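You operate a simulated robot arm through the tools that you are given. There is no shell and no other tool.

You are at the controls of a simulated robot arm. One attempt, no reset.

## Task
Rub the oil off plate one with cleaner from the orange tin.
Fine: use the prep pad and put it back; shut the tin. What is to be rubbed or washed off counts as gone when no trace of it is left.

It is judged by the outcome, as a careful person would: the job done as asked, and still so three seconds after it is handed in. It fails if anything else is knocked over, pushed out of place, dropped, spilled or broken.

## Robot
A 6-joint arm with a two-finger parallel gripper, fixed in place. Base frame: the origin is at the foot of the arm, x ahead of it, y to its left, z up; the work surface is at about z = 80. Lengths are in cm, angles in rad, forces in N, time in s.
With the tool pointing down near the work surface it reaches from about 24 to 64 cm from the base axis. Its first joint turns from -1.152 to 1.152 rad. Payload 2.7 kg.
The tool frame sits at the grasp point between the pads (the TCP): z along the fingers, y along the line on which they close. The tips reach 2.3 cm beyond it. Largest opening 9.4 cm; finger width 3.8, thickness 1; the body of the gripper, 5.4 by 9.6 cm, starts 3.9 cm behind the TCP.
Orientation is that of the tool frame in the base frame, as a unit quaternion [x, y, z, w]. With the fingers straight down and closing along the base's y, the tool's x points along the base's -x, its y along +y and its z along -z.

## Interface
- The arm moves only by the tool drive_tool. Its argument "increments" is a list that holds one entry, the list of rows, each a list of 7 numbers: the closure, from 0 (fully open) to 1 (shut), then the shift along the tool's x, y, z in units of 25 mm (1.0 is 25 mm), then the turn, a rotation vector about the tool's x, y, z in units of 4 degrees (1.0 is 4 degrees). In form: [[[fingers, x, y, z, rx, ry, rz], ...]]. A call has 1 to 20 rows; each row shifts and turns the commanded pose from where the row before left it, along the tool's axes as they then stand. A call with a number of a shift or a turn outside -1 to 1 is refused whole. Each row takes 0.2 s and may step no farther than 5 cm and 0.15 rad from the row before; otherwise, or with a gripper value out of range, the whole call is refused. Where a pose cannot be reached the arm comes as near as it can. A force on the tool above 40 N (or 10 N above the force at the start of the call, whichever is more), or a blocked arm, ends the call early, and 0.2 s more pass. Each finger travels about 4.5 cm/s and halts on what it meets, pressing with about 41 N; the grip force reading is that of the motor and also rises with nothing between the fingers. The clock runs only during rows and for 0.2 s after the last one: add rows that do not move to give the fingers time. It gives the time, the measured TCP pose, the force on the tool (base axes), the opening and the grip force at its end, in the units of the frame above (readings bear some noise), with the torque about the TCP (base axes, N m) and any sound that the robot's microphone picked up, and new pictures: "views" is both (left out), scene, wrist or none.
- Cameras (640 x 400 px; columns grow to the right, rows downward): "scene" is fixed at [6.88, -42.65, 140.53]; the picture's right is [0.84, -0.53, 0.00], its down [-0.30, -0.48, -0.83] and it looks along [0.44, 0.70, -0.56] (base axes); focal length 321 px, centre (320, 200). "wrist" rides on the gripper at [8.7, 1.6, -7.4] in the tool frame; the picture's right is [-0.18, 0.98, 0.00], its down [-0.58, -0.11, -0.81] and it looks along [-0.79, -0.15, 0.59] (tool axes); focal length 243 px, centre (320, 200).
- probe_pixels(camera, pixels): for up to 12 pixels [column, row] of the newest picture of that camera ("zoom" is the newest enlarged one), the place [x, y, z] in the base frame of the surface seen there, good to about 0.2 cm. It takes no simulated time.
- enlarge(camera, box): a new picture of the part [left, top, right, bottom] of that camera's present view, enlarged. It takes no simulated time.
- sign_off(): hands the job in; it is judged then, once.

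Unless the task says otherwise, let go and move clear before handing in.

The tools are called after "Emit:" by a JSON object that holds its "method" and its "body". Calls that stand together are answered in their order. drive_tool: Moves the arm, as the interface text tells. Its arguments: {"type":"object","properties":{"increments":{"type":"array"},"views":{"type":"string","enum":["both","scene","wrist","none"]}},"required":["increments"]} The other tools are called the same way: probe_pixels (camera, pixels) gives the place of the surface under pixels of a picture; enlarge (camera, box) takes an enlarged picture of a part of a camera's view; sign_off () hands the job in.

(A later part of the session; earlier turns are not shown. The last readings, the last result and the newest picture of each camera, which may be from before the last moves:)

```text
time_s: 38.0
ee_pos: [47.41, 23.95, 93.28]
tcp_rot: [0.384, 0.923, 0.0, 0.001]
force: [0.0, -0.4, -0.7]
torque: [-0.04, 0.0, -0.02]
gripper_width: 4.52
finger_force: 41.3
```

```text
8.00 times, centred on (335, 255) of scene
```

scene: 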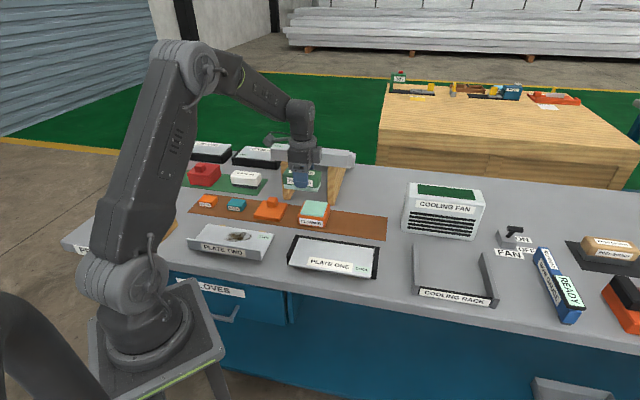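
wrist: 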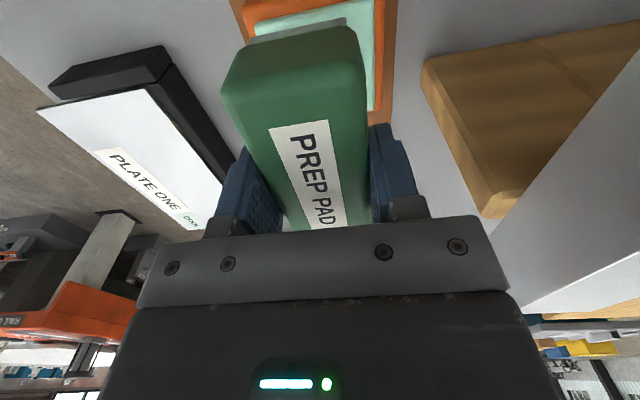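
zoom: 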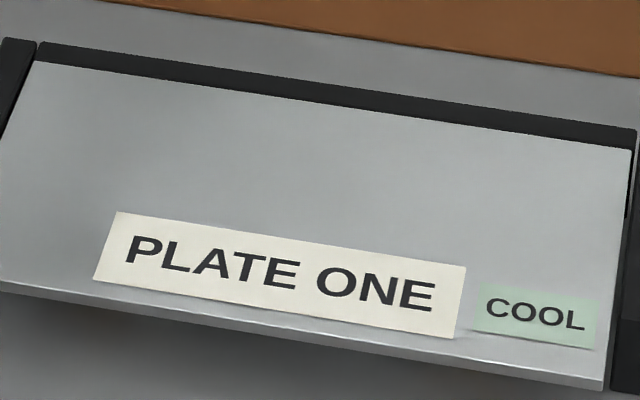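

Both views show plate one clean. I'll carry the pad back over its place on the mat, 5.96 units along -x.

Emit:
{"method": "drive_tool", "body": {"increments": [[[1, -0.5, 0, 0, 0, 0, 0], [1, -0.8, 0, 0, 0, 0, 0], [1, -0.9, 0, 0, 0, 0, 0], [1, -0.9, 0, 0, 0, 0, 0], [1, -0.9, 0, 0, 0, 0, 0], [1, -0.9, 0, 0, 0, 0, 0], [1, -0.7, 0, 0, 0, 0, 0], [1, -0.36, 0, 0, 0, 0, 0], [1, 0, 0, 0, 0, 0, 0], [1, 0, 0, 0, 0, 0, 0]]]}}

```text
time_s: 40.2
ee_pos: [57.93, 13.46, 93.28]
tcp_rot: [0.383, 0.924, 0.001, 0.001]
force: [-0.1, -0.1, -1.2]
torque: [0.03, 0.01, 0.0]
gripper_width: 4.57
finger_force: 40.6
```

scene: 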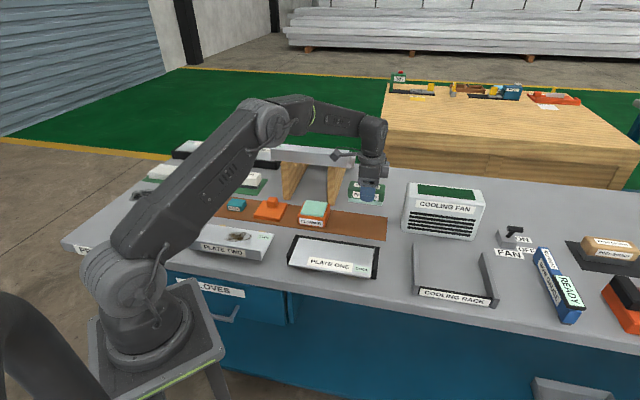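
wrist: 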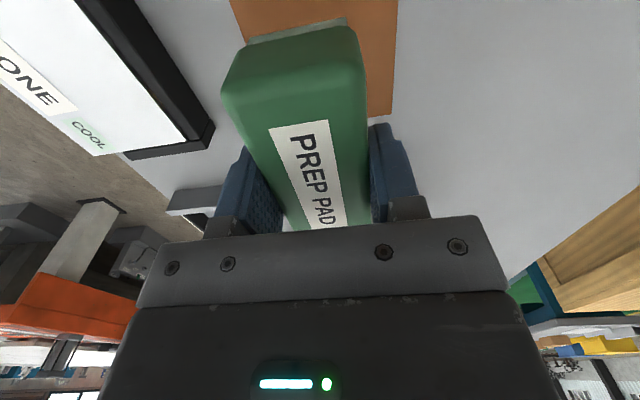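

The position is back at (57.93,13.46), the same as at the grasp. I'll go down to just above the mat.

Emit:
{"method": "drive_tool", "body": {"increments": [[[1, 0, 0, 0.5, 0, 0, 0], [1, 0, 0, 0.8, 0, 0, 0], [1, 0, 0, 0.8, 0, 0, 0], [1, 0, 0, 0.8, 0, 0, 0], [1, 0, 0, 0.4, 0, 0, 0], [1, 0, 0, 0.2, 0, 0, 0], [1, 0, 0, 0.06, 0, 0, 0], [1, 0, 0, 0, 0, 0, 0]]], "views": "none"}}

```text
time_s: 42.0
ee_pos: [58.07, 13.36, 84.47]
tcp_rot: [0.383, 0.924, 0.001, 0.002]
force: [0.3, -0.1, -0.5]
torque: [-0.02, 0.03, -0.01]
gripper_width: 4.54
finger_force: 41.2
```

The pad is still free at z≈84.4. I'll lower it in small steps until the weight comes off.

Emit:
{"method": "drive_tool", "body": {"increments": [[[1, 0, 0, 0.04, 0, 0, 0], [1, 0, 0, 0.04, 0, 0, 0], [1, 0, 0, 0.03, 0, 0, 0], [1, 0, 0, 0, 0, 0, 0]]], "views": "none"}}

```text
time_s: 43.0
ee_pos: [57.99, 13.46, 84.26]
tcp_rot: [0.383, 0.924, 0.001, 0.001]
force: [-0.6, 0.6, 0.4]
torque: [0.0, 0.03, 0.01]
gripper_width: 4.56
finger_force: 41.0
```

Emit:
{"method": "drive_tool", "body": {"increments": [[[1, 0, 0, 0.03, 0, 0, 0], [1, 0, 0, 0.01, 0, 0, 0], [1, 0, 0, 0, 0, 0, 0]]], "views": "none"}}

```text
time_s: 43.8
ee_pos: [58.07, 13.34, 84.08]
tcp_rot: [0.383, 0.924, 0.0, 0.001]
force: [0.0, -0.2, -0.8]
torque: [0.02, 0.0, 0.04]
gripper_width: 4.54
finger_force: 40.8
```

It's at z≈84.08, where it was grasped, with no load yet. I'll take two more half-millimetre steps.

Emit:
{"method": "drive_tool", "body": {"increments": [[[1, 0, 0, 0.02, 0, 0, 0], [1, 0, 0, 0.01, 0, 0, 0], [1, 0, 0, 0, 0, 0, 0]]], "views": "none"}}

```text
time_s: 44.6
ee_pos: [58.06, 13.36, 84.01]
tcp_rot: [0.382, 0.924, 0.0, 0.002]
force: [-1.6, 1.2, -0.4]
torque: [-0.04, -0.04, -0.07]
gripper_width: 4.54
finger_force: 41.3
```

Emit:
{"method": "drive_tool", "body": {"increments": [[[1, 0, 0, 0.016, 0, 0, 0], [1, 0, 0, 0, 0, 0, 0]]], "views": "scene"}}

Emit:
{"method": "enlarge", "body": {"camera": "scene", "box": [320, 195, 400, 245]}}

```text
time_s: 45.2
ee_pos: [58.03, 13.42, 84.0]
tcp_rot: [0.383, 0.924, 0.0, 0.002]
force: [-2.7, -0.1, 4.7]
torque: [-0.13, 0.16, -0.04]
gripper_width: 4.56
finger_force: 41.0
```

scene: 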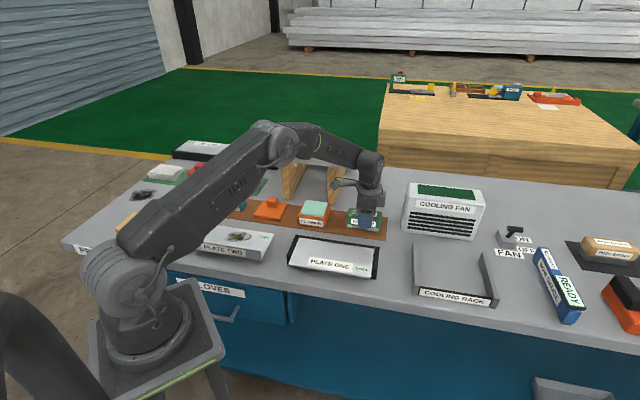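

```text
8.00 times, centred on (360, 220) of scene
```

zoom: 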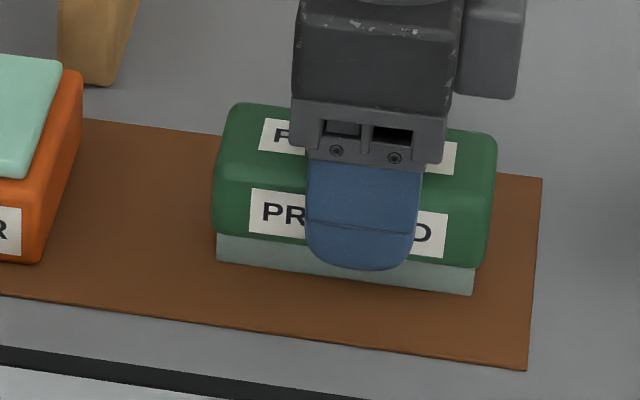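

The pad rests on the mat with about 5 N of load. I'll open the fingers and rise straight up.

Emit:
{"method": "drive_tool", "body": {"increments": [[[0.3, 0, 0, 0, 0, 0, 0], [0.1, 0, 0, 0, 0, 0, 0], [0, 0, 0, 0, 0, 0, 0], [0, 0, 0, 0, 0, 0, 0], [0, 0, 0, -0.4, 0, 0, 0], [0, 0, 0, -0.8, 0, 0, 0], [0, 0, 0, -0.9, 0, 0, 0], [0, 0, 0, -0.9, 0, 0, 0], [0, 0, 0, -0.9, 0, 0, 0], [0, 0, 0, -0.9, 0, 0, 0], [0, 0, 0, 0, 0, 0, 0]]]}}

Emit:
{"method": "enlarge", "body": {"camera": "scene", "box": [240, 190, 400, 290]}}

```text
time_s: 47.6
ee_pos: [58.0, 13.38, 96.08]
tcp_rot: [0.383, 0.924, 0.0, 0.001]
force: [-0.4, 0.1, -0.4]
torque: [0.01, -0.02, 0.02]
gripper_width: 9.41
finger_force: 0.1
```

scene: 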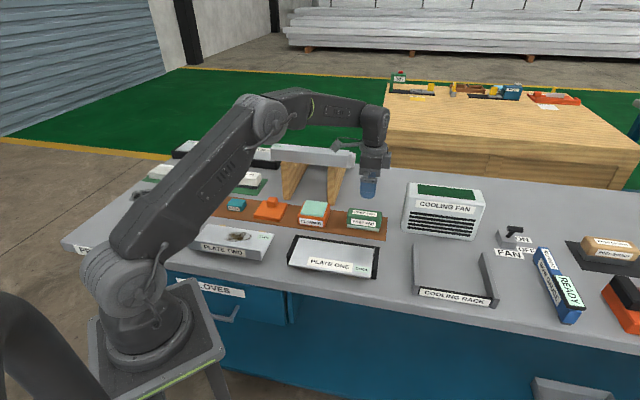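
wrist: 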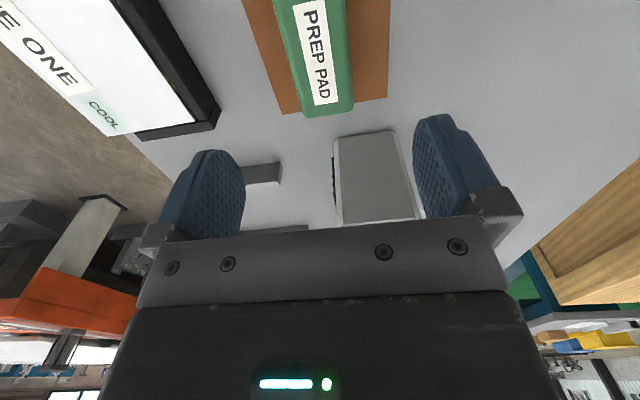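

```text
4.00 times, centred on (320, 240) of scene
```

zoom: 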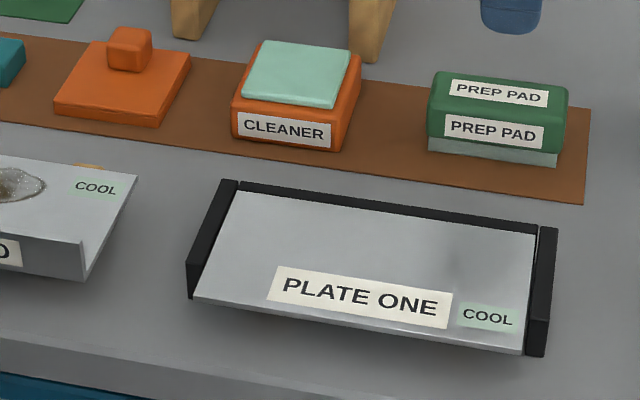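

The pad is back on its spot. Next is the lid, so I'll zoom in on it and probe the knob carefully.

Emit:
{"method": "enlarge", "body": {"camera": "scene", "box": [240, 190, 300, 228]}}

```text
10.53 times, centred on (270, 209) of scene
```

zoom: 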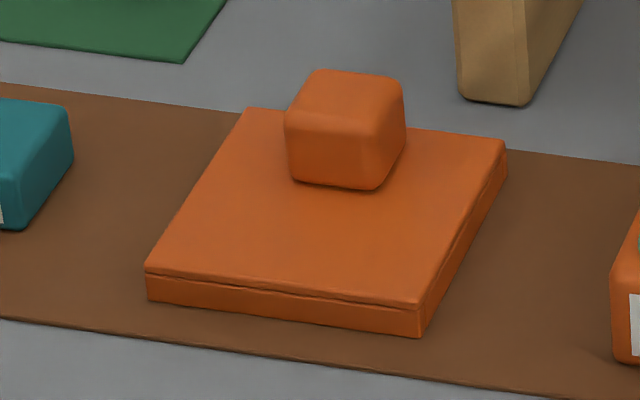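

Emit:
{"method": "probe_pixels", "body": {"camera": "zoom", "pixels": [[318, 78], [395, 88], [292, 118], [380, 130], [345, 100], [295, 172], [365, 185], [330, 150], [400, 135], [285, 125], [300, 190], [372, 195]]}}

Emit:
{"method": "probe_pixels", "body": {"camera": "zoom", "pixels": [[250, 112], [500, 148], [152, 265], [415, 300], [148, 292], [420, 332], [280, 285], [505, 165], [200, 200], [465, 240], [270, 112], [330, 220]]}}

```text
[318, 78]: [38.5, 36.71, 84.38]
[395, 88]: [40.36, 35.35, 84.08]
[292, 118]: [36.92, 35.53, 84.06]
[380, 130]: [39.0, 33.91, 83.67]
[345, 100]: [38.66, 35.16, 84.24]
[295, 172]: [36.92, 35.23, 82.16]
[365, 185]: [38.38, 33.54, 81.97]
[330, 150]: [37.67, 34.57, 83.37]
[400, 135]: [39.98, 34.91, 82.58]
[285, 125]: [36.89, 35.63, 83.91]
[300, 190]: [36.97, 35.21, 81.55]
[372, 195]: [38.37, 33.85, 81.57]
```

```text
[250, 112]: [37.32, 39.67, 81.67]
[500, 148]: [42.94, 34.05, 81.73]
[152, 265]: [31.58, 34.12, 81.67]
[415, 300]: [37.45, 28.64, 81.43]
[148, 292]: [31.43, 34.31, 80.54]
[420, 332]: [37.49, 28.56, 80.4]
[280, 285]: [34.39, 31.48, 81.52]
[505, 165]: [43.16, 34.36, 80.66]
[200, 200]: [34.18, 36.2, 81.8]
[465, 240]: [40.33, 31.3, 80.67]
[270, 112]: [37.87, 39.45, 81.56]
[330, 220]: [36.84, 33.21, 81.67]
```

The lid is 8.1×8.0 cm, centred at s 2.28, t 50.45. Its knob is offset to t≈52.2, with s 1.0 to 3.6 and z 81.7 to 84.3. Now I'll measure the tin just as finely.

Emit:
{"method": "enlarge", "body": {"camera": "scene", "box": [285, 190, 345, 228]}}

```text
10.53 times, centred on (315, 209) of scene
```

zoom: 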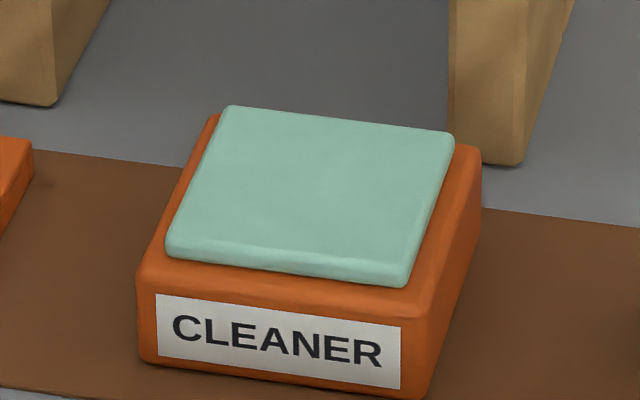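

Emit:
{"method": "probe_pixels", "body": {"camera": "zoom", "pixels": [[150, 268], [428, 305], [474, 150], [212, 122], [140, 280], [425, 330], [480, 165], [140, 355], [425, 392], [148, 320], [415, 350], [478, 200]]}}

Emit:
{"method": "probe_pixels", "body": {"camera": "zoom", "pixels": [[230, 110], [448, 138], [172, 235], [410, 265], [168, 250], [405, 283], [300, 180], [190, 170], [455, 155], [290, 285], [280, 370], [445, 290]]}}

```text
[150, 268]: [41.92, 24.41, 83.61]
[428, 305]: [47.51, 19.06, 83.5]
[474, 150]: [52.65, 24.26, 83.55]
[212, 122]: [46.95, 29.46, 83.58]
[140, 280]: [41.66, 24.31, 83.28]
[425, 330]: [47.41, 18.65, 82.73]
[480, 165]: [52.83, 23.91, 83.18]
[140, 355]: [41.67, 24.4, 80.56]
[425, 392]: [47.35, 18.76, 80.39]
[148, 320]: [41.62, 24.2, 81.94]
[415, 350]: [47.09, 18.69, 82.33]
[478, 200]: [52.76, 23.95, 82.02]
```

```text
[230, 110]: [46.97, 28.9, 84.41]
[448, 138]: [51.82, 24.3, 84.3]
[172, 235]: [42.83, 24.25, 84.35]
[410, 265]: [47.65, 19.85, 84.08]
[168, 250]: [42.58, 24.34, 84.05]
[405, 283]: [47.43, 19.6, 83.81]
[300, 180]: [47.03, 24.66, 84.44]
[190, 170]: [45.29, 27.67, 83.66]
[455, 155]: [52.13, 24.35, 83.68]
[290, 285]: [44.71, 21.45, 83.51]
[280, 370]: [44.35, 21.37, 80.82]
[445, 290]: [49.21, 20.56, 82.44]
```

The tin is centred at s 16.3, t 50.45 and is the same size as the lid, so the lid has to shift by +14.0 along s. I'll check how close the bridge is, then fly high to above the lid knob.

Emit:
{"method": "probe_pixels", "body": {"camera": "scene", "pixels": [[273, 158], [300, 162], [330, 165], [272, 146], [290, 147], [320, 150], [345, 152], [283, 185], [288, 197], [325, 197], [330, 200], [300, 155]]}}

Emit:
{"method": "drive_tool", "body": {"increments": [[[0, 0.4, 0, -0.4, 0, 0, 0], [0, 0.8, 0, -0.4, 0, 0, 0], [0, 1, 0, 0, 0, 0, 0], [0, 1, 0, 0, 0, 0, 0], [0, 1, 0, 0, 0, 0, 0], [0, 1, 0, 0, 0, 0, 0], [0, 1, 0, 0, 0, 0, 0], [0, 1, 0, 0, 0, 0, 0], [0, 1, 0, 0, 0, 0, 0], [0, 0.8, 0, 0, 0, 0, 0], [0, 0, 0, 0, 0, 0, 0]]]}}

```text
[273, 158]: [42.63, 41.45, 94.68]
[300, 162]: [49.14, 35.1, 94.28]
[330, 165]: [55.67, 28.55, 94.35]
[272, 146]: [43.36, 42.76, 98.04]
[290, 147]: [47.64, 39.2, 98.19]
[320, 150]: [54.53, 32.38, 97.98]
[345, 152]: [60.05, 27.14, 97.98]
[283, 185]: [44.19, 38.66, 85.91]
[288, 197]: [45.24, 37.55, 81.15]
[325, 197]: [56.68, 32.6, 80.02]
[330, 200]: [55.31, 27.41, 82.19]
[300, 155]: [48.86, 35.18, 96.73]
```

```text
time_s: 50.0
ee_pos: [42.03, 29.34, 97.98]
tcp_rot: [0.383, 0.924, 0.001, 0.001]
force: [-0.6, 0.8, -0.4]
torque: [-0.02, 0.01, 0.0]
gripper_width: 9.4
finger_force: 0.1
```

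scene: 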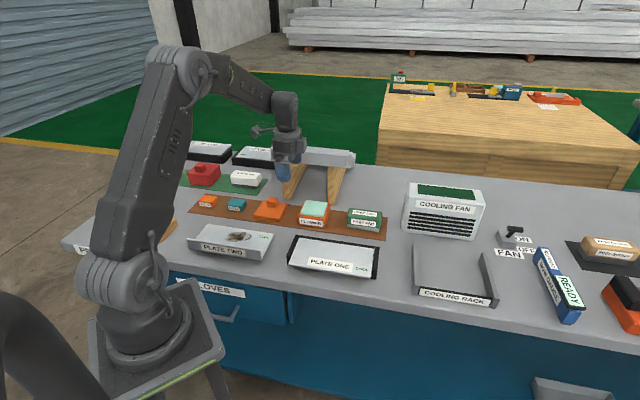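
wrist: 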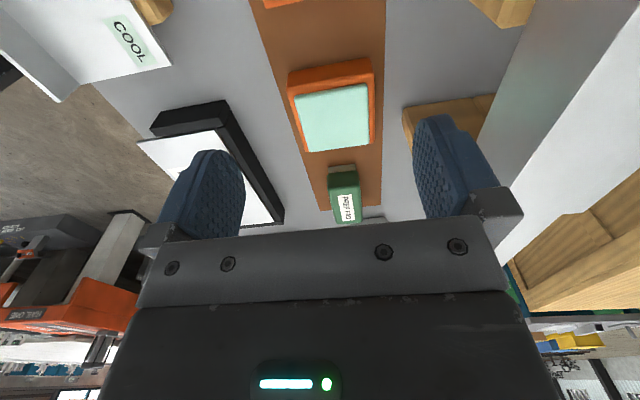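

The bridge front is at t≈59.5, and I'm at s 9.0, t 50.5. I'll go above the knob at s 2.3, t 52.2, partly closing the fingers to keep clear of the bridge.

Emit:
{"method": "drive_tool", "body": {"increments": [[[0.2, 0.6, 0.1, 0, 0, 0, 0], [0.3, 0.8, 0.2, 0, 0, 0, 0], [0.35, 0.8, 0.2, 0, 0, 0, 0], [0.35, 0.47, 0.19, 0.2, 0, 0, 0], [0.35, 0, 0, 0.6, 0, 0, 0], [0.35, 0, 0, 0.6, 0, 0, 0], [0.35, 0, 0, 0.2, 0, 0, 0], [0.35, 0, 0, 0, 0, 0, 0]]]}}

Emit:
{"method": "enlarge", "body": {"camera": "scene", "box": [225, 140, 345, 235]}}

```text
time_s: 51.8
ee_pos: [38.58, 35.33, 93.86]
tcp_rot: [0.382, 0.924, 0.0, 0.001]
force: [-0.7, -0.1, 0.1]
torque: [-0.01, -0.01, -0.01]
gripper_width: 6.11
finger_force: 0.0
```

scene: 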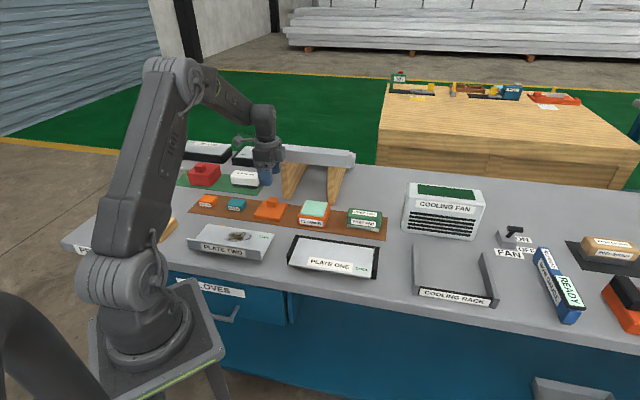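
wrist: 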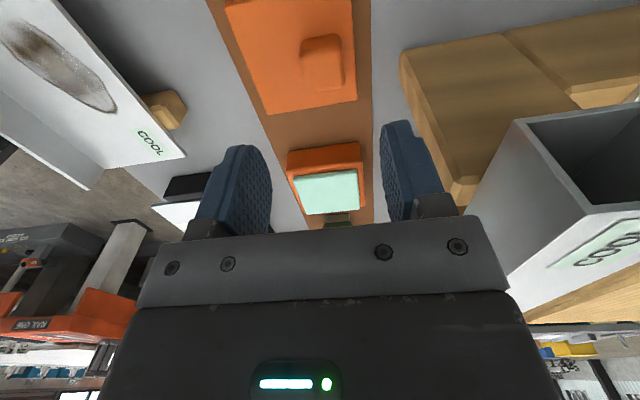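

```text
4.21 times, centred on (285, 188) of scene
```

zoom: 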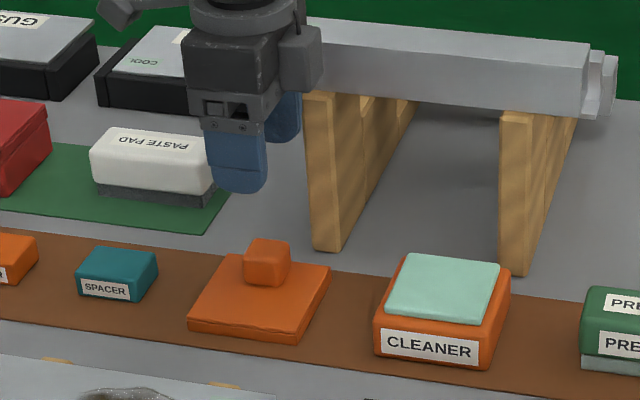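

I'm above the knob at s 2.3, t 52.3, z 93.9. Before going down beside the bridge, I'll measure how far the side box on the gripper, near (300,55) in the zoom, sticks out.

Emit:
{"method": "probe_pixels", "body": {"camera": "zoom", "pixels": [[300, 55], [315, 60], [290, 40], [300, 80], [235, 65], [260, 60], [215, 110], [285, 110], [325, 40], [340, 60], [240, 20], [283, 60]]}}

Emit:
{"method": "probe_pixels", "body": {"camera": "wrist", "pixels": [[305, 42], [335, 38], [312, 88], [340, 85], [320, 60], [270, 113], [355, 98], [230, 5], [350, 5], [325, 75]]}}

```text
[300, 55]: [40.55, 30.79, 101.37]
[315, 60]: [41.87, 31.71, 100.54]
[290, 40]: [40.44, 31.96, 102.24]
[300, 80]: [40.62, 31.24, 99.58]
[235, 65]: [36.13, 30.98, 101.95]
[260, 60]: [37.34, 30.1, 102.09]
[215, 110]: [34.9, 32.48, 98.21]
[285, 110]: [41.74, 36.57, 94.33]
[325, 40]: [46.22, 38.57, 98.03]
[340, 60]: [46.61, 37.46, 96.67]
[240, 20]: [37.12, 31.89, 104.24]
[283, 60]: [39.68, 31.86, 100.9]
```

```text
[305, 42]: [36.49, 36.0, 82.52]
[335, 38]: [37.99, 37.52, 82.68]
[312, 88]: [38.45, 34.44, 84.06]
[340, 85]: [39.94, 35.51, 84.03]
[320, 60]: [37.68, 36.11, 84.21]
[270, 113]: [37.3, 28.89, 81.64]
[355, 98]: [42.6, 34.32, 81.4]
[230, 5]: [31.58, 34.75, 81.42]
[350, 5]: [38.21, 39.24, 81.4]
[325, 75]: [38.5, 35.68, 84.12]
```

The side box points along +s, not towards the bridge, so the way down is clear. I'll lower to TCP z≈84.2, with the tips about 2 mm above the lid plate around the knob.

Emit:
{"method": "drive_tool", "body": {"increments": [[[0.35, 0, 0, 0.6, 0, 0, 0], [0.35, 0, 0, 0.8, 0, 0, 0], [0.35, 0, 0, 0.8, 0, 0, 0], [0.35, 0, 0, 0.8, 0, 0, 0], [0.35, 0, 0, 0.5, 0, 0, 0], [0.35, 0, 0, 0.26, 0, 0, 0], [0.35, 0, 0, 0.1, 0, 0, 0], [0.35, 0, 0, 0, 0, 0, 0]]]}}

Emit:
{"method": "enlarge", "body": {"camera": "scene", "box": [225, 160, 345, 235]}}

```text
time_s: 53.6
ee_pos: [38.45, 35.47, 84.18]
tcp_rot: [0.382, 0.924, 0.0, 0.001]
force: [-0.5, -0.3, 0.4]
torque: [0.02, 0.0, 0.01]
gripper_width: 6.1
finger_force: 0.1
```

scene: 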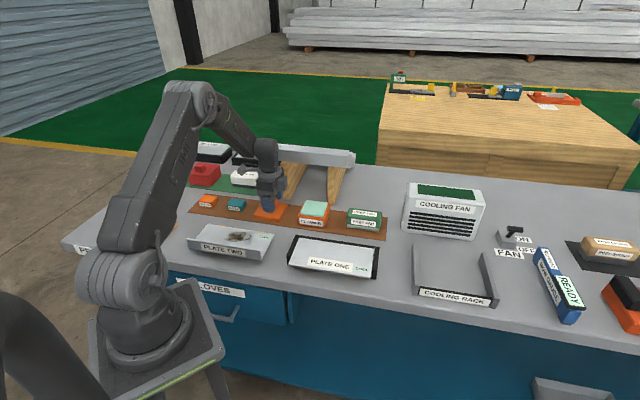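
wrist: 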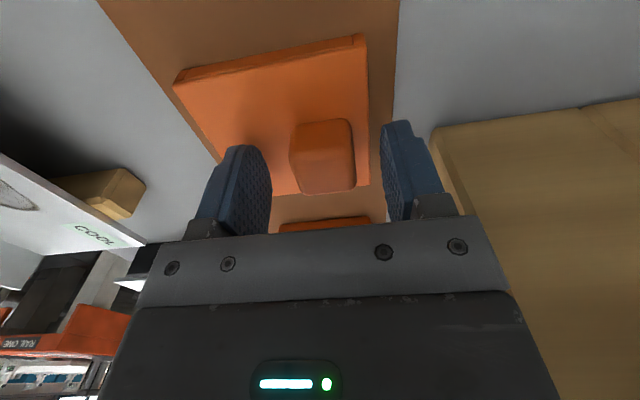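

```text
5.33 times, centred on (285, 198) of scene
```

zoom: 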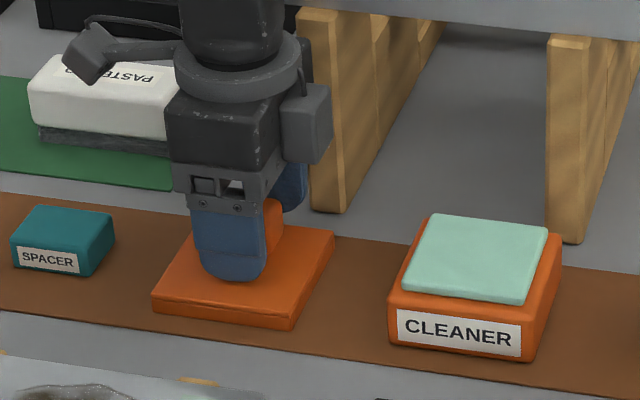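

The fingers straddle the knob cleanly, with the knob centred at (321,155) in the wrist view. I'll close on it.

Emit:
{"method": "drive_tool", "body": {"increments": [[[0.5, 0, 0, 0, 0, 0, 0], [0.6, 0, 0, 0, 0, 0, 0], [0.7, 0, 0, 0, 0, 0, 0], [0.8, 0, 0, 0, 0, 0, 0], [1, 0, 0, 0, 0, 0, 0], [1, 0, 0, 0, 0, 0, 0], [1, 0, 0, 0, 0, 0, 0]]], "views": "wrist"}}

```text
time_s: 55.2
ee_pos: [38.49, 35.3, 84.33]
tcp_rot: [0.383, 0.924, 0.0, 0.001]
force: [0.0, -0.4, 1.2]
torque: [0.1, 0.02, -0.06]
gripper_width: 2.91
finger_force: 41.4
```

wrist: 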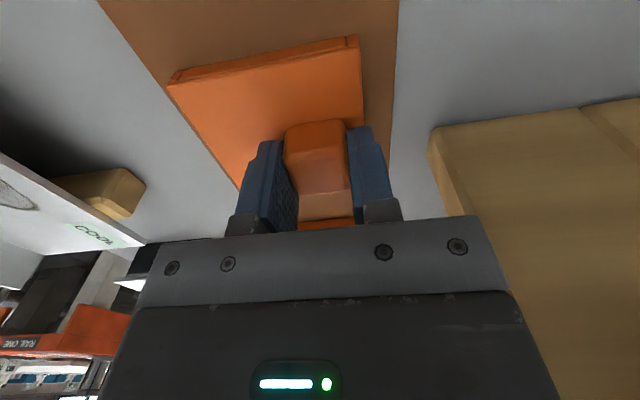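

The knob is gripped at a width of 2.91. I'll probe the lid now so I know its offset from the TCP.

Emit:
{"method": "probe_pixels", "body": {"camera": "wrist", "pixels": [[172, 85], [352, 42], [362, 120], [360, 80], [205, 135], [240, 185], [260, 64], [300, 130], [335, 130], [315, 125]]}}

Emit:
{"method": "enlarge", "body": {"camera": "scene", "box": [240, 190, 300, 228]}}

```text
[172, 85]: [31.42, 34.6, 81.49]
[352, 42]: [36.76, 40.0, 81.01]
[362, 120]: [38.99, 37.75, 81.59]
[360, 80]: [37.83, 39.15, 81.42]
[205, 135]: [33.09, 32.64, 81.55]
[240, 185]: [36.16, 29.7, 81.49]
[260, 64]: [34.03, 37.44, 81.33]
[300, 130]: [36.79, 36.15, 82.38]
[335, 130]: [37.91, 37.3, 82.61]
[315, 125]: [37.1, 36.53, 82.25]
```

```text
10.53 times, centred on (270, 209) of scene
```

zoom: 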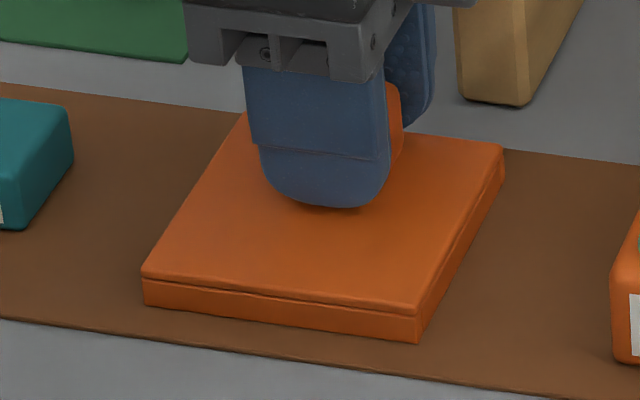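

The lid sits at t 46.5 to 54.35, and the TCP offset is about +1.8 in t. I'll lift it 7 cm and check that it hangs level.

Emit:
{"method": "drive_tool", "body": {"increments": [[[1, 0, 0, -0.2, 0, 0, 0], [1, 0, 0, -0.5, 0, 0, 0], [1, 0, 0, -0.7, 0, 0, 0], [1, 0, 0, -0.8, 0, 0, 0], [1, 0, 0, -0.6, 0, 0, 0], [1, 0, 0, 0, 0, 0, 0]]]}}

Emit:
{"method": "enlarge", "body": {"camera": "scene", "box": [225, 160, 345, 235]}}

```text
time_s: 56.6
ee_pos: [38.49, 35.2, 91.31]
tcp_rot: [0.382, 0.924, 0.001, 0.0]
force: [0.7, -0.6, 0.3]
torque: [-0.01, 0.0, 0.03]
gripper_width: 2.9
finger_force: 41.2
```

scene: 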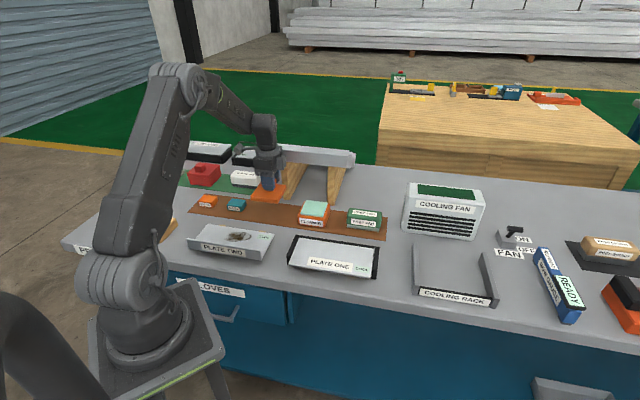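
wrist: 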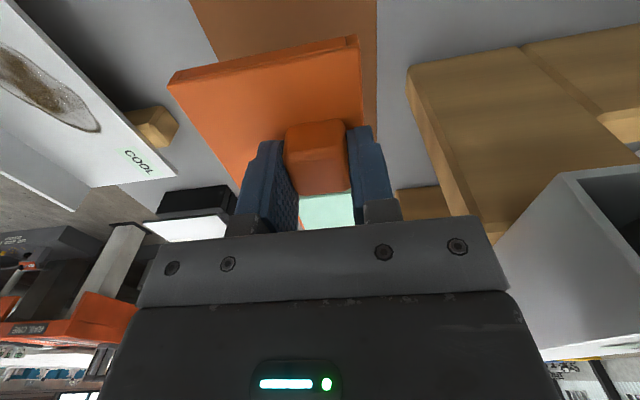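

```text
5.33 times, centred on (285, 198) of scene
```

zoom: 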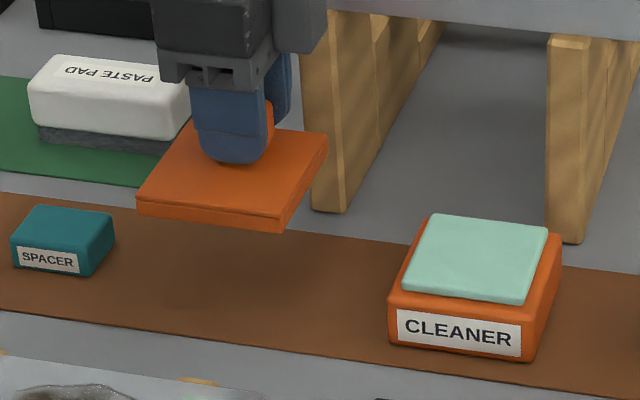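

The lid is level in the grip. I'll carry it 14.04 cm along s to above the tin.

Emit:
{"method": "drive_tool", "body": {"increments": [[[1, -0.3, 0.06, 0, 0, 0, 0], [1, -0.6, 0, 0, 0, 0, 0], [1, -0.8, 0, 0, 0, 0, 0], [1, -0.9, 0, 0, 0, 0, 0], [1, -0.9, 0, 0, 0, 0, 0], [1, -0.9, 0, 0, 0, 0, 0], [1, -0.7, 0, 0, 0, 0, 0], [1, -0.4, 0, 0, 0, 0, 0], [1, -0.116, 0, 0, 0, 0, 0], [1, 0, 0, 0, 0, 0, 0], [1, 0, 0, 0, 0, 0, 0]]]}}

Emit:
{"method": "enlarge", "body": {"camera": "scene", "box": [270, 170, 350, 235]}}

```text
time_s: 59.0
ee_pos: [48.67, 25.37, 91.27]
tcp_rot: [0.383, 0.924, 0.001, 0.001]
force: [-0.1, 0.2, -0.5]
torque: [0.02, 0.01, 0.0]
gripper_width: 2.92
finger_force: 41.2
```

scene: 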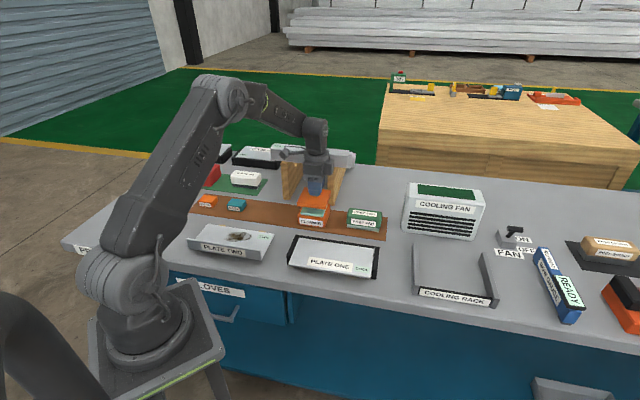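
wrist: 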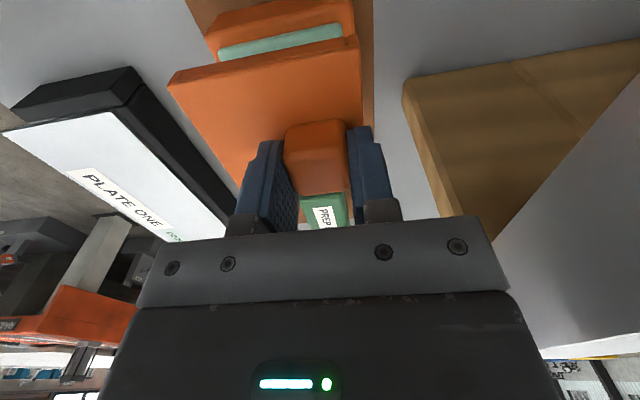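

```text
6.15 times, centred on (310, 202) of scene
```

zoom: 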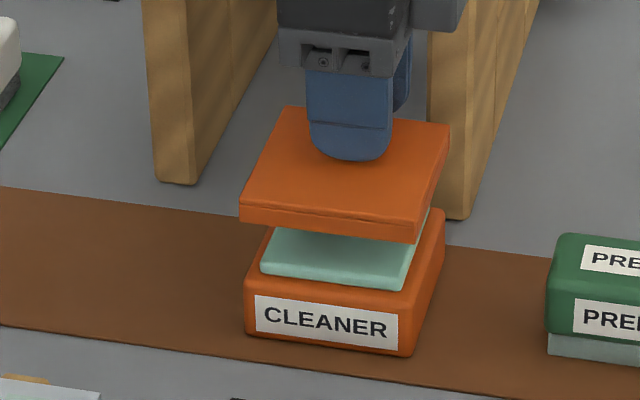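

The lid hovers over the tin. I'll probe matching edges of both in the zoom to check alignment.

Emit:
{"method": "probe_pixels", "body": {"camera": "zoom", "pixels": [[242, 212], [416, 238], [330, 226], [437, 190], [430, 205], [448, 135], [246, 290], [412, 330], [440, 230], [430, 280], [330, 345], [246, 325]]}}

Emit:
{"method": "probe_pixels", "body": {"camera": "wrist", "pixels": [[172, 85], [352, 42], [260, 64], [358, 100], [208, 30], [352, 10], [215, 55], [230, 150], [180, 80], [345, 46], [355, 25], [212, 45]]}}

```text
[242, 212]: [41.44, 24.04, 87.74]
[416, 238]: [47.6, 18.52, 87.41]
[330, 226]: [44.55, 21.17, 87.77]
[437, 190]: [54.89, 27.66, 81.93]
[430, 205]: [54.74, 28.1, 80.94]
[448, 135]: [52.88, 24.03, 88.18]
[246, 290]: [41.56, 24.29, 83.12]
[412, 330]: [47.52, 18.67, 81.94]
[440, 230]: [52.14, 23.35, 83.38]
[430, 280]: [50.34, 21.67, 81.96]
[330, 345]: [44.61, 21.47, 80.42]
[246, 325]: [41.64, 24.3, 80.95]
```

```text
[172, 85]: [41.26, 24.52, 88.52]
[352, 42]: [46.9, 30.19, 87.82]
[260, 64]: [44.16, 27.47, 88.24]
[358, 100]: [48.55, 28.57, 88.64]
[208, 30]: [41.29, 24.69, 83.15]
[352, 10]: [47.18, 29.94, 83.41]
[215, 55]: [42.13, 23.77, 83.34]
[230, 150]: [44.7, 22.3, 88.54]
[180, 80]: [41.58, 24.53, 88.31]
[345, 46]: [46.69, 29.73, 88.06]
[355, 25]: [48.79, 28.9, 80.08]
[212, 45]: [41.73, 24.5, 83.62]
```

The lid reads about 0.1 cm high in s and 0.15 cm low in t. I'll trim that and lower to just above the cleaner.

Emit:
{"method": "drive_tool", "body": {"increments": [[[1, 0.04, 0.055, 0, 0, 0, 0], [1, 0, 0, 0.3, 0, 0, 0], [1, 0, 0, 0.4, 0, 0, 0], [1, 0, 0, 0.2, 0, 0, 0], [1, 0, 0, 0.06, 0, 0, 0], [1, 0, 0, 0, 0, 0, 0]]]}}

Emit:
{"method": "enlarge", "body": {"camera": "scene", "box": [280, 185, 345, 230]}}

```text
time_s: 60.4
ee_pos: [48.57, 25.62, 88.87]
tcp_rot: [0.383, 0.924, 0.001, 0.001]
force: [0.3, -0.4, 0.2]
torque: [0.01, -0.02, 0.01]
gripper_width: 2.92
finger_force: 41.2
```

scene: 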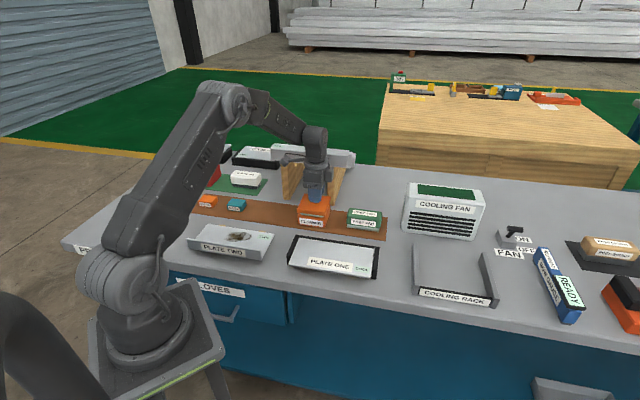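
wrist: 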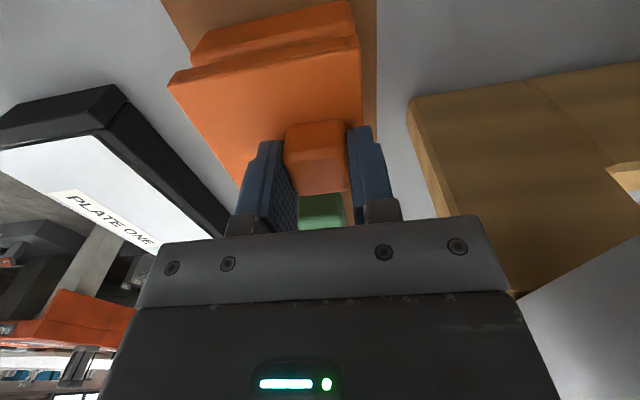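

```text
8.89 times, centred on (312, 208) of scene
```

zoom: 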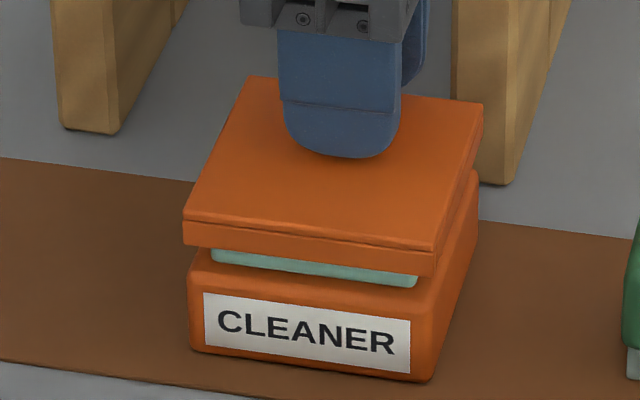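

It's nearly on. The lid's corners at columns 183 and 434 sit about 3 px left of the tin's at 188 and 437. I'll probe once more before the final trim.

Emit:
{"method": "probe_pixels", "body": {"camera": "zoom", "pixels": [[186, 235], [433, 262], [310, 250], [476, 150], [480, 120], [460, 190], [191, 310], [434, 345], [310, 370], [474, 200], [465, 240], [250, 362]]}}

Emit:
{"method": "enlarge", "body": {"camera": "wrist", "box": [140, 0, 400, 160]}}

```text
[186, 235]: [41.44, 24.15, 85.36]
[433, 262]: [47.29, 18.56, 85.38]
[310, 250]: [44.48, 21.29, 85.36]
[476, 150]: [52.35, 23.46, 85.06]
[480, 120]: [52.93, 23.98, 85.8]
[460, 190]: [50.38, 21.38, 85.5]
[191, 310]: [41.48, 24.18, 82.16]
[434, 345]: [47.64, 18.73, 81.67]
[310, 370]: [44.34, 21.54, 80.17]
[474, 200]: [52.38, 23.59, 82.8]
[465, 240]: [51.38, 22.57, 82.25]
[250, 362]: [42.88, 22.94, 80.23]
```

```text
2.46 times, centred on (270, 80) of wrist
```

zoom: 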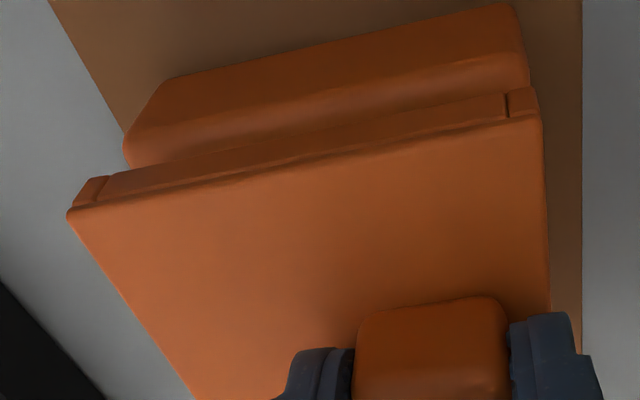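

Lid and tin now agree to within about 0.1 cm, and the lid is hollow with rim walls. After a tiny trim I'll creep down past the mint's top level while watching the force.

Emit:
{"method": "drive_tool", "body": {"increments": [[[1, -0.015, 0.03, 0, 0, 0, 0], [1, 0, 0, 0.06, 0, 0, 0], [1, 0, 0, 0.04, 0, 0, 0], [1, 0, 0, 0.04, 0, 0, 0], [1, 0, 0, 0.04, 0, 0, 0], [1, 0, 0, 0, 0, 0, 0]]], "views": "none"}}

```text
time_s: 61.8
ee_pos: [48.74, 25.64, 88.39]
tcp_rot: [0.383, 0.924, 0.001, 0.002]
force: [-0.4, -0.4, -0.8]
torque: [-0.01, -0.02, 0.02]
gripper_width: 2.91
finger_force: 41.3
```

There's no contact at z 88.39, so the walls are passing around the cleaner. I'll continue down.

Emit:
{"method": "drive_tool", "body": {"increments": [[[1, 0, 0, 0.04, 0, 0, 0], [1, 0, 0, 0.04, 0, 0, 0], [1, 0, 0, 0.04, 0, 0, 0], [1, 0, 0, 0, 0, 0, 0]]], "views": "none"}}

```text
time_s: 62.8
ee_pos: [48.64, 25.68, 88.16]
tcp_rot: [0.383, 0.924, 0.001, 0.001]
force: [0.1, 0.6, -0.3]
torque: [-0.01, 0.0, -0.02]
gripper_width: 2.92
finger_force: 40.6
```

Emit:
{"method": "drive_tool", "body": {"increments": [[[1, 0, 0, 0.04, 0, 0, 0], [1, 0, 0, 0.04, 0, 0, 0], [1, 0, 0, 0.03, 0, 0, 0], [1, 0, 0, 0, 0, 0, 0]]]}}

Emit:
{"method": "enlarge", "body": {"camera": "scene", "box": [280, 185, 345, 230]}}

```text
time_s: 63.8
ee_pos: [48.54, 25.84, 87.92]
tcp_rot: [0.383, 0.924, 0.001, 0.001]
force: [0.4, 0.4, 0.8]
torque: [0.02, 0.0, -0.03]
gripper_width: 2.91
finger_force: 40.7
```

scene: 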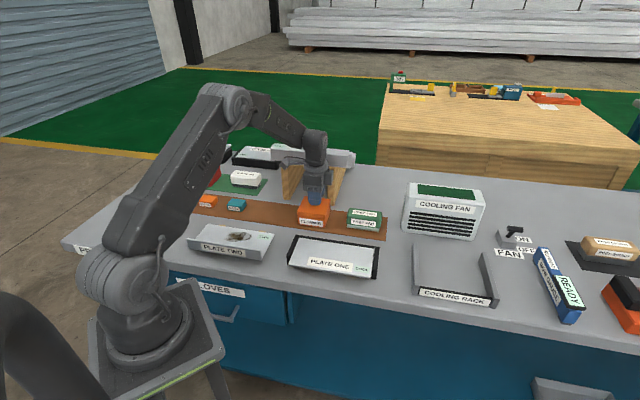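
wrist: 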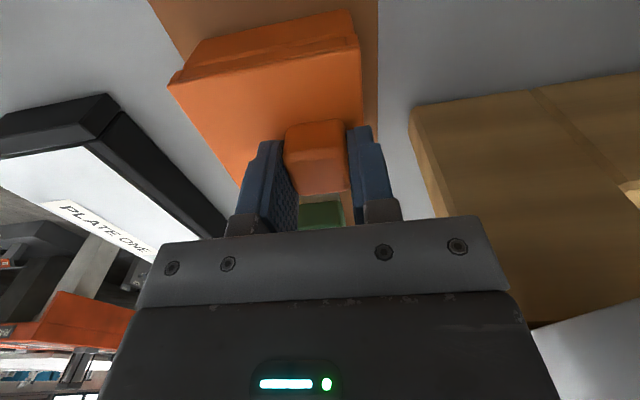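

```text
8.89 times, centred on (312, 208) of scene
```

zoom: 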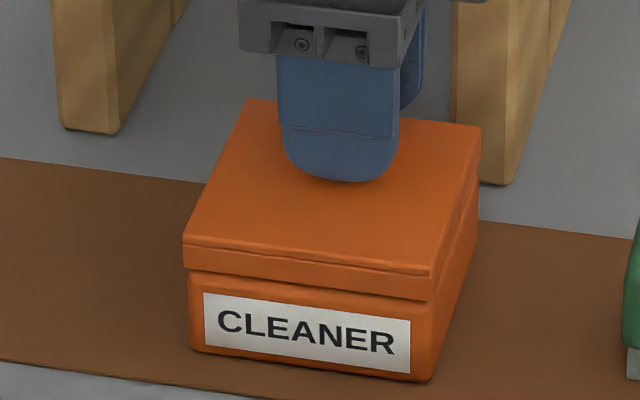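

The lid is almost seated. Its front corners at columns 183 and 430 sit about 5 px left of the tin's at 188 and 436, roughly 0.15 cm. I'll probe once more for the final trim.

Emit:
{"method": "probe_pixels", "body": {"camera": "zoom", "pixels": [[190, 262], [250, 270], [310, 276], [370, 284], [425, 292], [195, 335], [250, 352], [310, 362], [370, 368], [425, 372], [472, 185], [468, 225]]}}

Emit:
{"method": "probe_pixels", "body": {"camera": "zoom", "pixels": [[186, 255], [191, 310], [430, 285], [434, 330], [445, 265], [450, 290], [460, 215], [462, 250], [478, 150], [476, 200], [250, 102], [184, 240]]}}

```text
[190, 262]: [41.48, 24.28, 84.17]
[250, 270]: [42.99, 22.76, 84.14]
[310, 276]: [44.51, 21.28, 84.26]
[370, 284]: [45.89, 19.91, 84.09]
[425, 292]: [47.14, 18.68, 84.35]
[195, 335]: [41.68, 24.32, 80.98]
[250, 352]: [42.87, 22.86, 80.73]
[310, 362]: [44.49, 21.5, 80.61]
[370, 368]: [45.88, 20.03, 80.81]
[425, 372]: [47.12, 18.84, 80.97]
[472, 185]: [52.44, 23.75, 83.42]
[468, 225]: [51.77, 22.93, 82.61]
```

```text
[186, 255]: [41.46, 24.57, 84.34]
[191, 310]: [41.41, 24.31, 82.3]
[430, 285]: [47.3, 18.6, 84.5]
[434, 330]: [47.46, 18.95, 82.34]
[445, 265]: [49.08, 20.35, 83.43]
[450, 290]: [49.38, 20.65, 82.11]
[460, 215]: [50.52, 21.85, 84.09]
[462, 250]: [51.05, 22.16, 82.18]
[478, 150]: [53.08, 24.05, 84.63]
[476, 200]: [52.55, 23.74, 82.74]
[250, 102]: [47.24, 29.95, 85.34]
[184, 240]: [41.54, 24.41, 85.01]
```

Everything matches to within about 0.1 cm. I'll trim 0.08 cm along +s and lower to seat the lid.

Emit:
{"method": "drive_tool", "body": {"increments": [[[1, -0.035, 0, 0, 0, 0, 0], [1, 0, 0, 0.03, 0, 0, 0], [1, 0, 0, 0.03, 0, 0, 0], [1, 0, 0, 0, 0, 0, 0]]], "views": "none"}}

```text
time_s: 64.8
ee_pos: [48.69, 25.55, 87.77]
tcp_rot: [0.383, 0.924, 0.001, 0.002]
force: [-0.2, -0.6, 1.1]
torque: [0.01, -0.03, 0.0]
gripper_width: 2.89
finger_force: 40.6
```

Emit:
{"method": "drive_tool", "body": {"increments": [[[1, 0, 0, 0.02, 0, 0, 0], [1, 0, 0, 0.02, 0, 0, 0], [1, 0, 0, 0, 0, 0, 0]]], "views": "none"}}

```text
time_s: 65.6
ee_pos: [48.77, 25.46, 87.67]
tcp_rot: [0.382, 0.924, 0.0, 0.001]
force: [-0.3, 0.5, 1.5]
torque: [0.01, 0.09, -0.05]
gripper_width: 2.91
finger_force: 40.9
```

Contact may be just starting at z 87.67, with torque 0.09. I'll take one more half-millimetre step.

Emit:
{"method": "drive_tool", "body": {"increments": [[[1, 0, 0, 0.015, 0, 0, 0], [1, 0, 0, 0, 0, 0, 0]]], "views": "none"}}

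```text
time_s: 66.2
ee_pos: [48.78, 25.59, 87.71]
tcp_rot: [0.383, 0.924, 0.0, 0.001]
force: [-1.2, 0.5, 4.1]
torque: [0.05, 0.24, -0.04]
gripper_width: 2.91
finger_force: 40.7
```

Emit:
{"method": "drive_tool", "body": {"increments": [[[1, 0, 0, 0.015, 0, 0, 0], [1, 0, 0, 0, 0, 0, 0]]]}}

Emit:
{"method": "enlarge", "body": {"camera": "scene", "box": [280, 185, 345, 230]}}

```text
time_s: 66.8
ee_pos: [48.72, 25.66, 87.75]
tcp_rot: [0.383, 0.924, 0.0, 0.003]
force: [-3.2, 0.3, 14.3]
torque: [0.02, 0.41, -0.03]
gripper_width: 2.92
finger_force: 41.0
```

scene: 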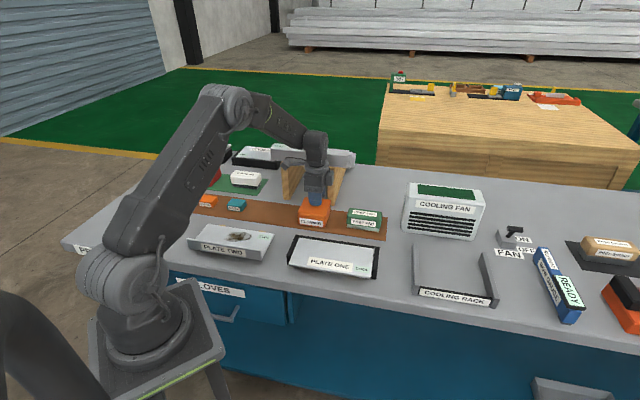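
wrist: 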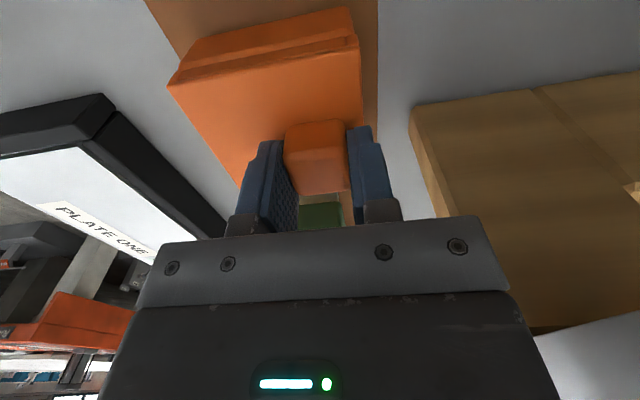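

```text
8.89 times, centred on (312, 208) of scene
```

zoom: 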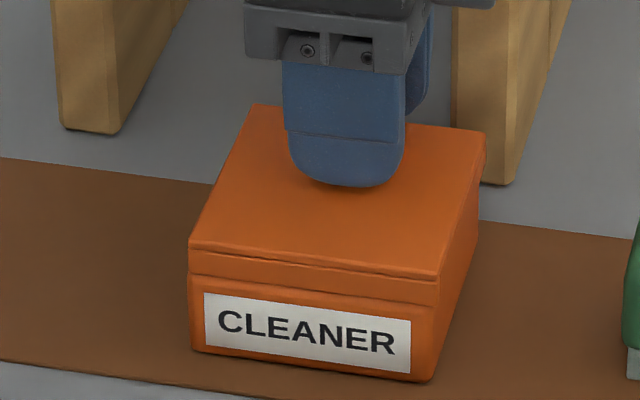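

The lid is seated under 14 N and its corners line up with the tin's. I'll ease the pressure, open to about 6 cm and rise straight up.

Emit:
{"method": "drive_tool", "body": {"increments": [[[1, 0, 0, -0.012, 0, 0, 0], [0.6, 0, 0, 0, 0, 0, 0], [0.45, 0, 0, 0, 0, 0, 0], [0.35, 0, 0, 0, 0, 0, 0], [0.35, 0, 0, 0, 0, 0, 0], [0.35, 0, 0, 0, 0, 0, 0], [0.35, 0, 0, -0.3, 0, 0, 0], [0.35, 0, 0, -0.6, 0, 0, 0], [0.35, 0, 0, -0.8, 0, 0, 0], [0.35, 0, 0, -0.9, 0, 0, 0], [0.35, 0, 0, -0.9, 0, 0, 0], [0.35, 0, 0, -0.9, 0, 0, 0], [0.35, 0, 0, 0, 0, 0, 0]]]}}

Emit:
{"method": "enlarge", "body": {"camera": "scene", "box": [280, 185, 345, 230]}}

```text
time_s: 69.6
ee_pos: [48.78, 25.5, 98.56]
tcp_rot: [0.383, 0.924, 0.001, 0.001]
force: [0.4, -0.1, 0.2]
torque: [0.03, 0.0, 0.01]
gripper_width: 6.14
finger_force: 0.0
```

scene: 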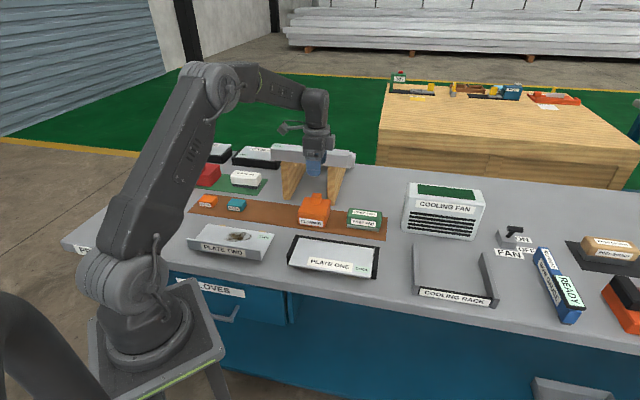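
wrist: 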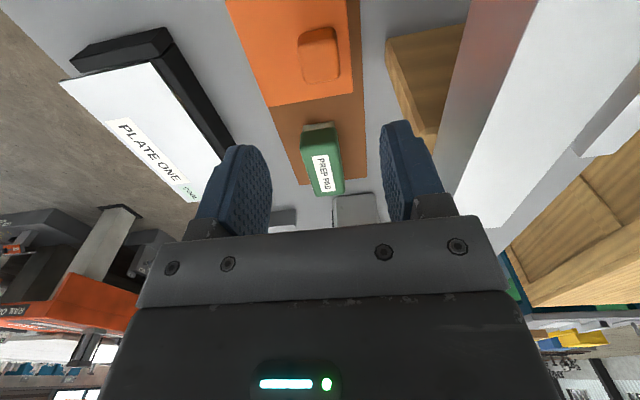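

```text
8.89 times, centred on (312, 208) of scene
```

zoom: 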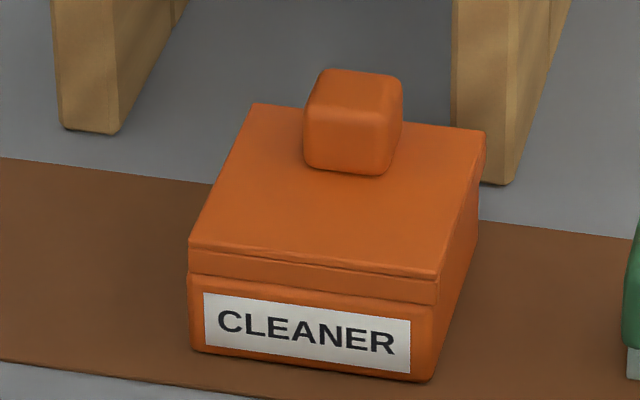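

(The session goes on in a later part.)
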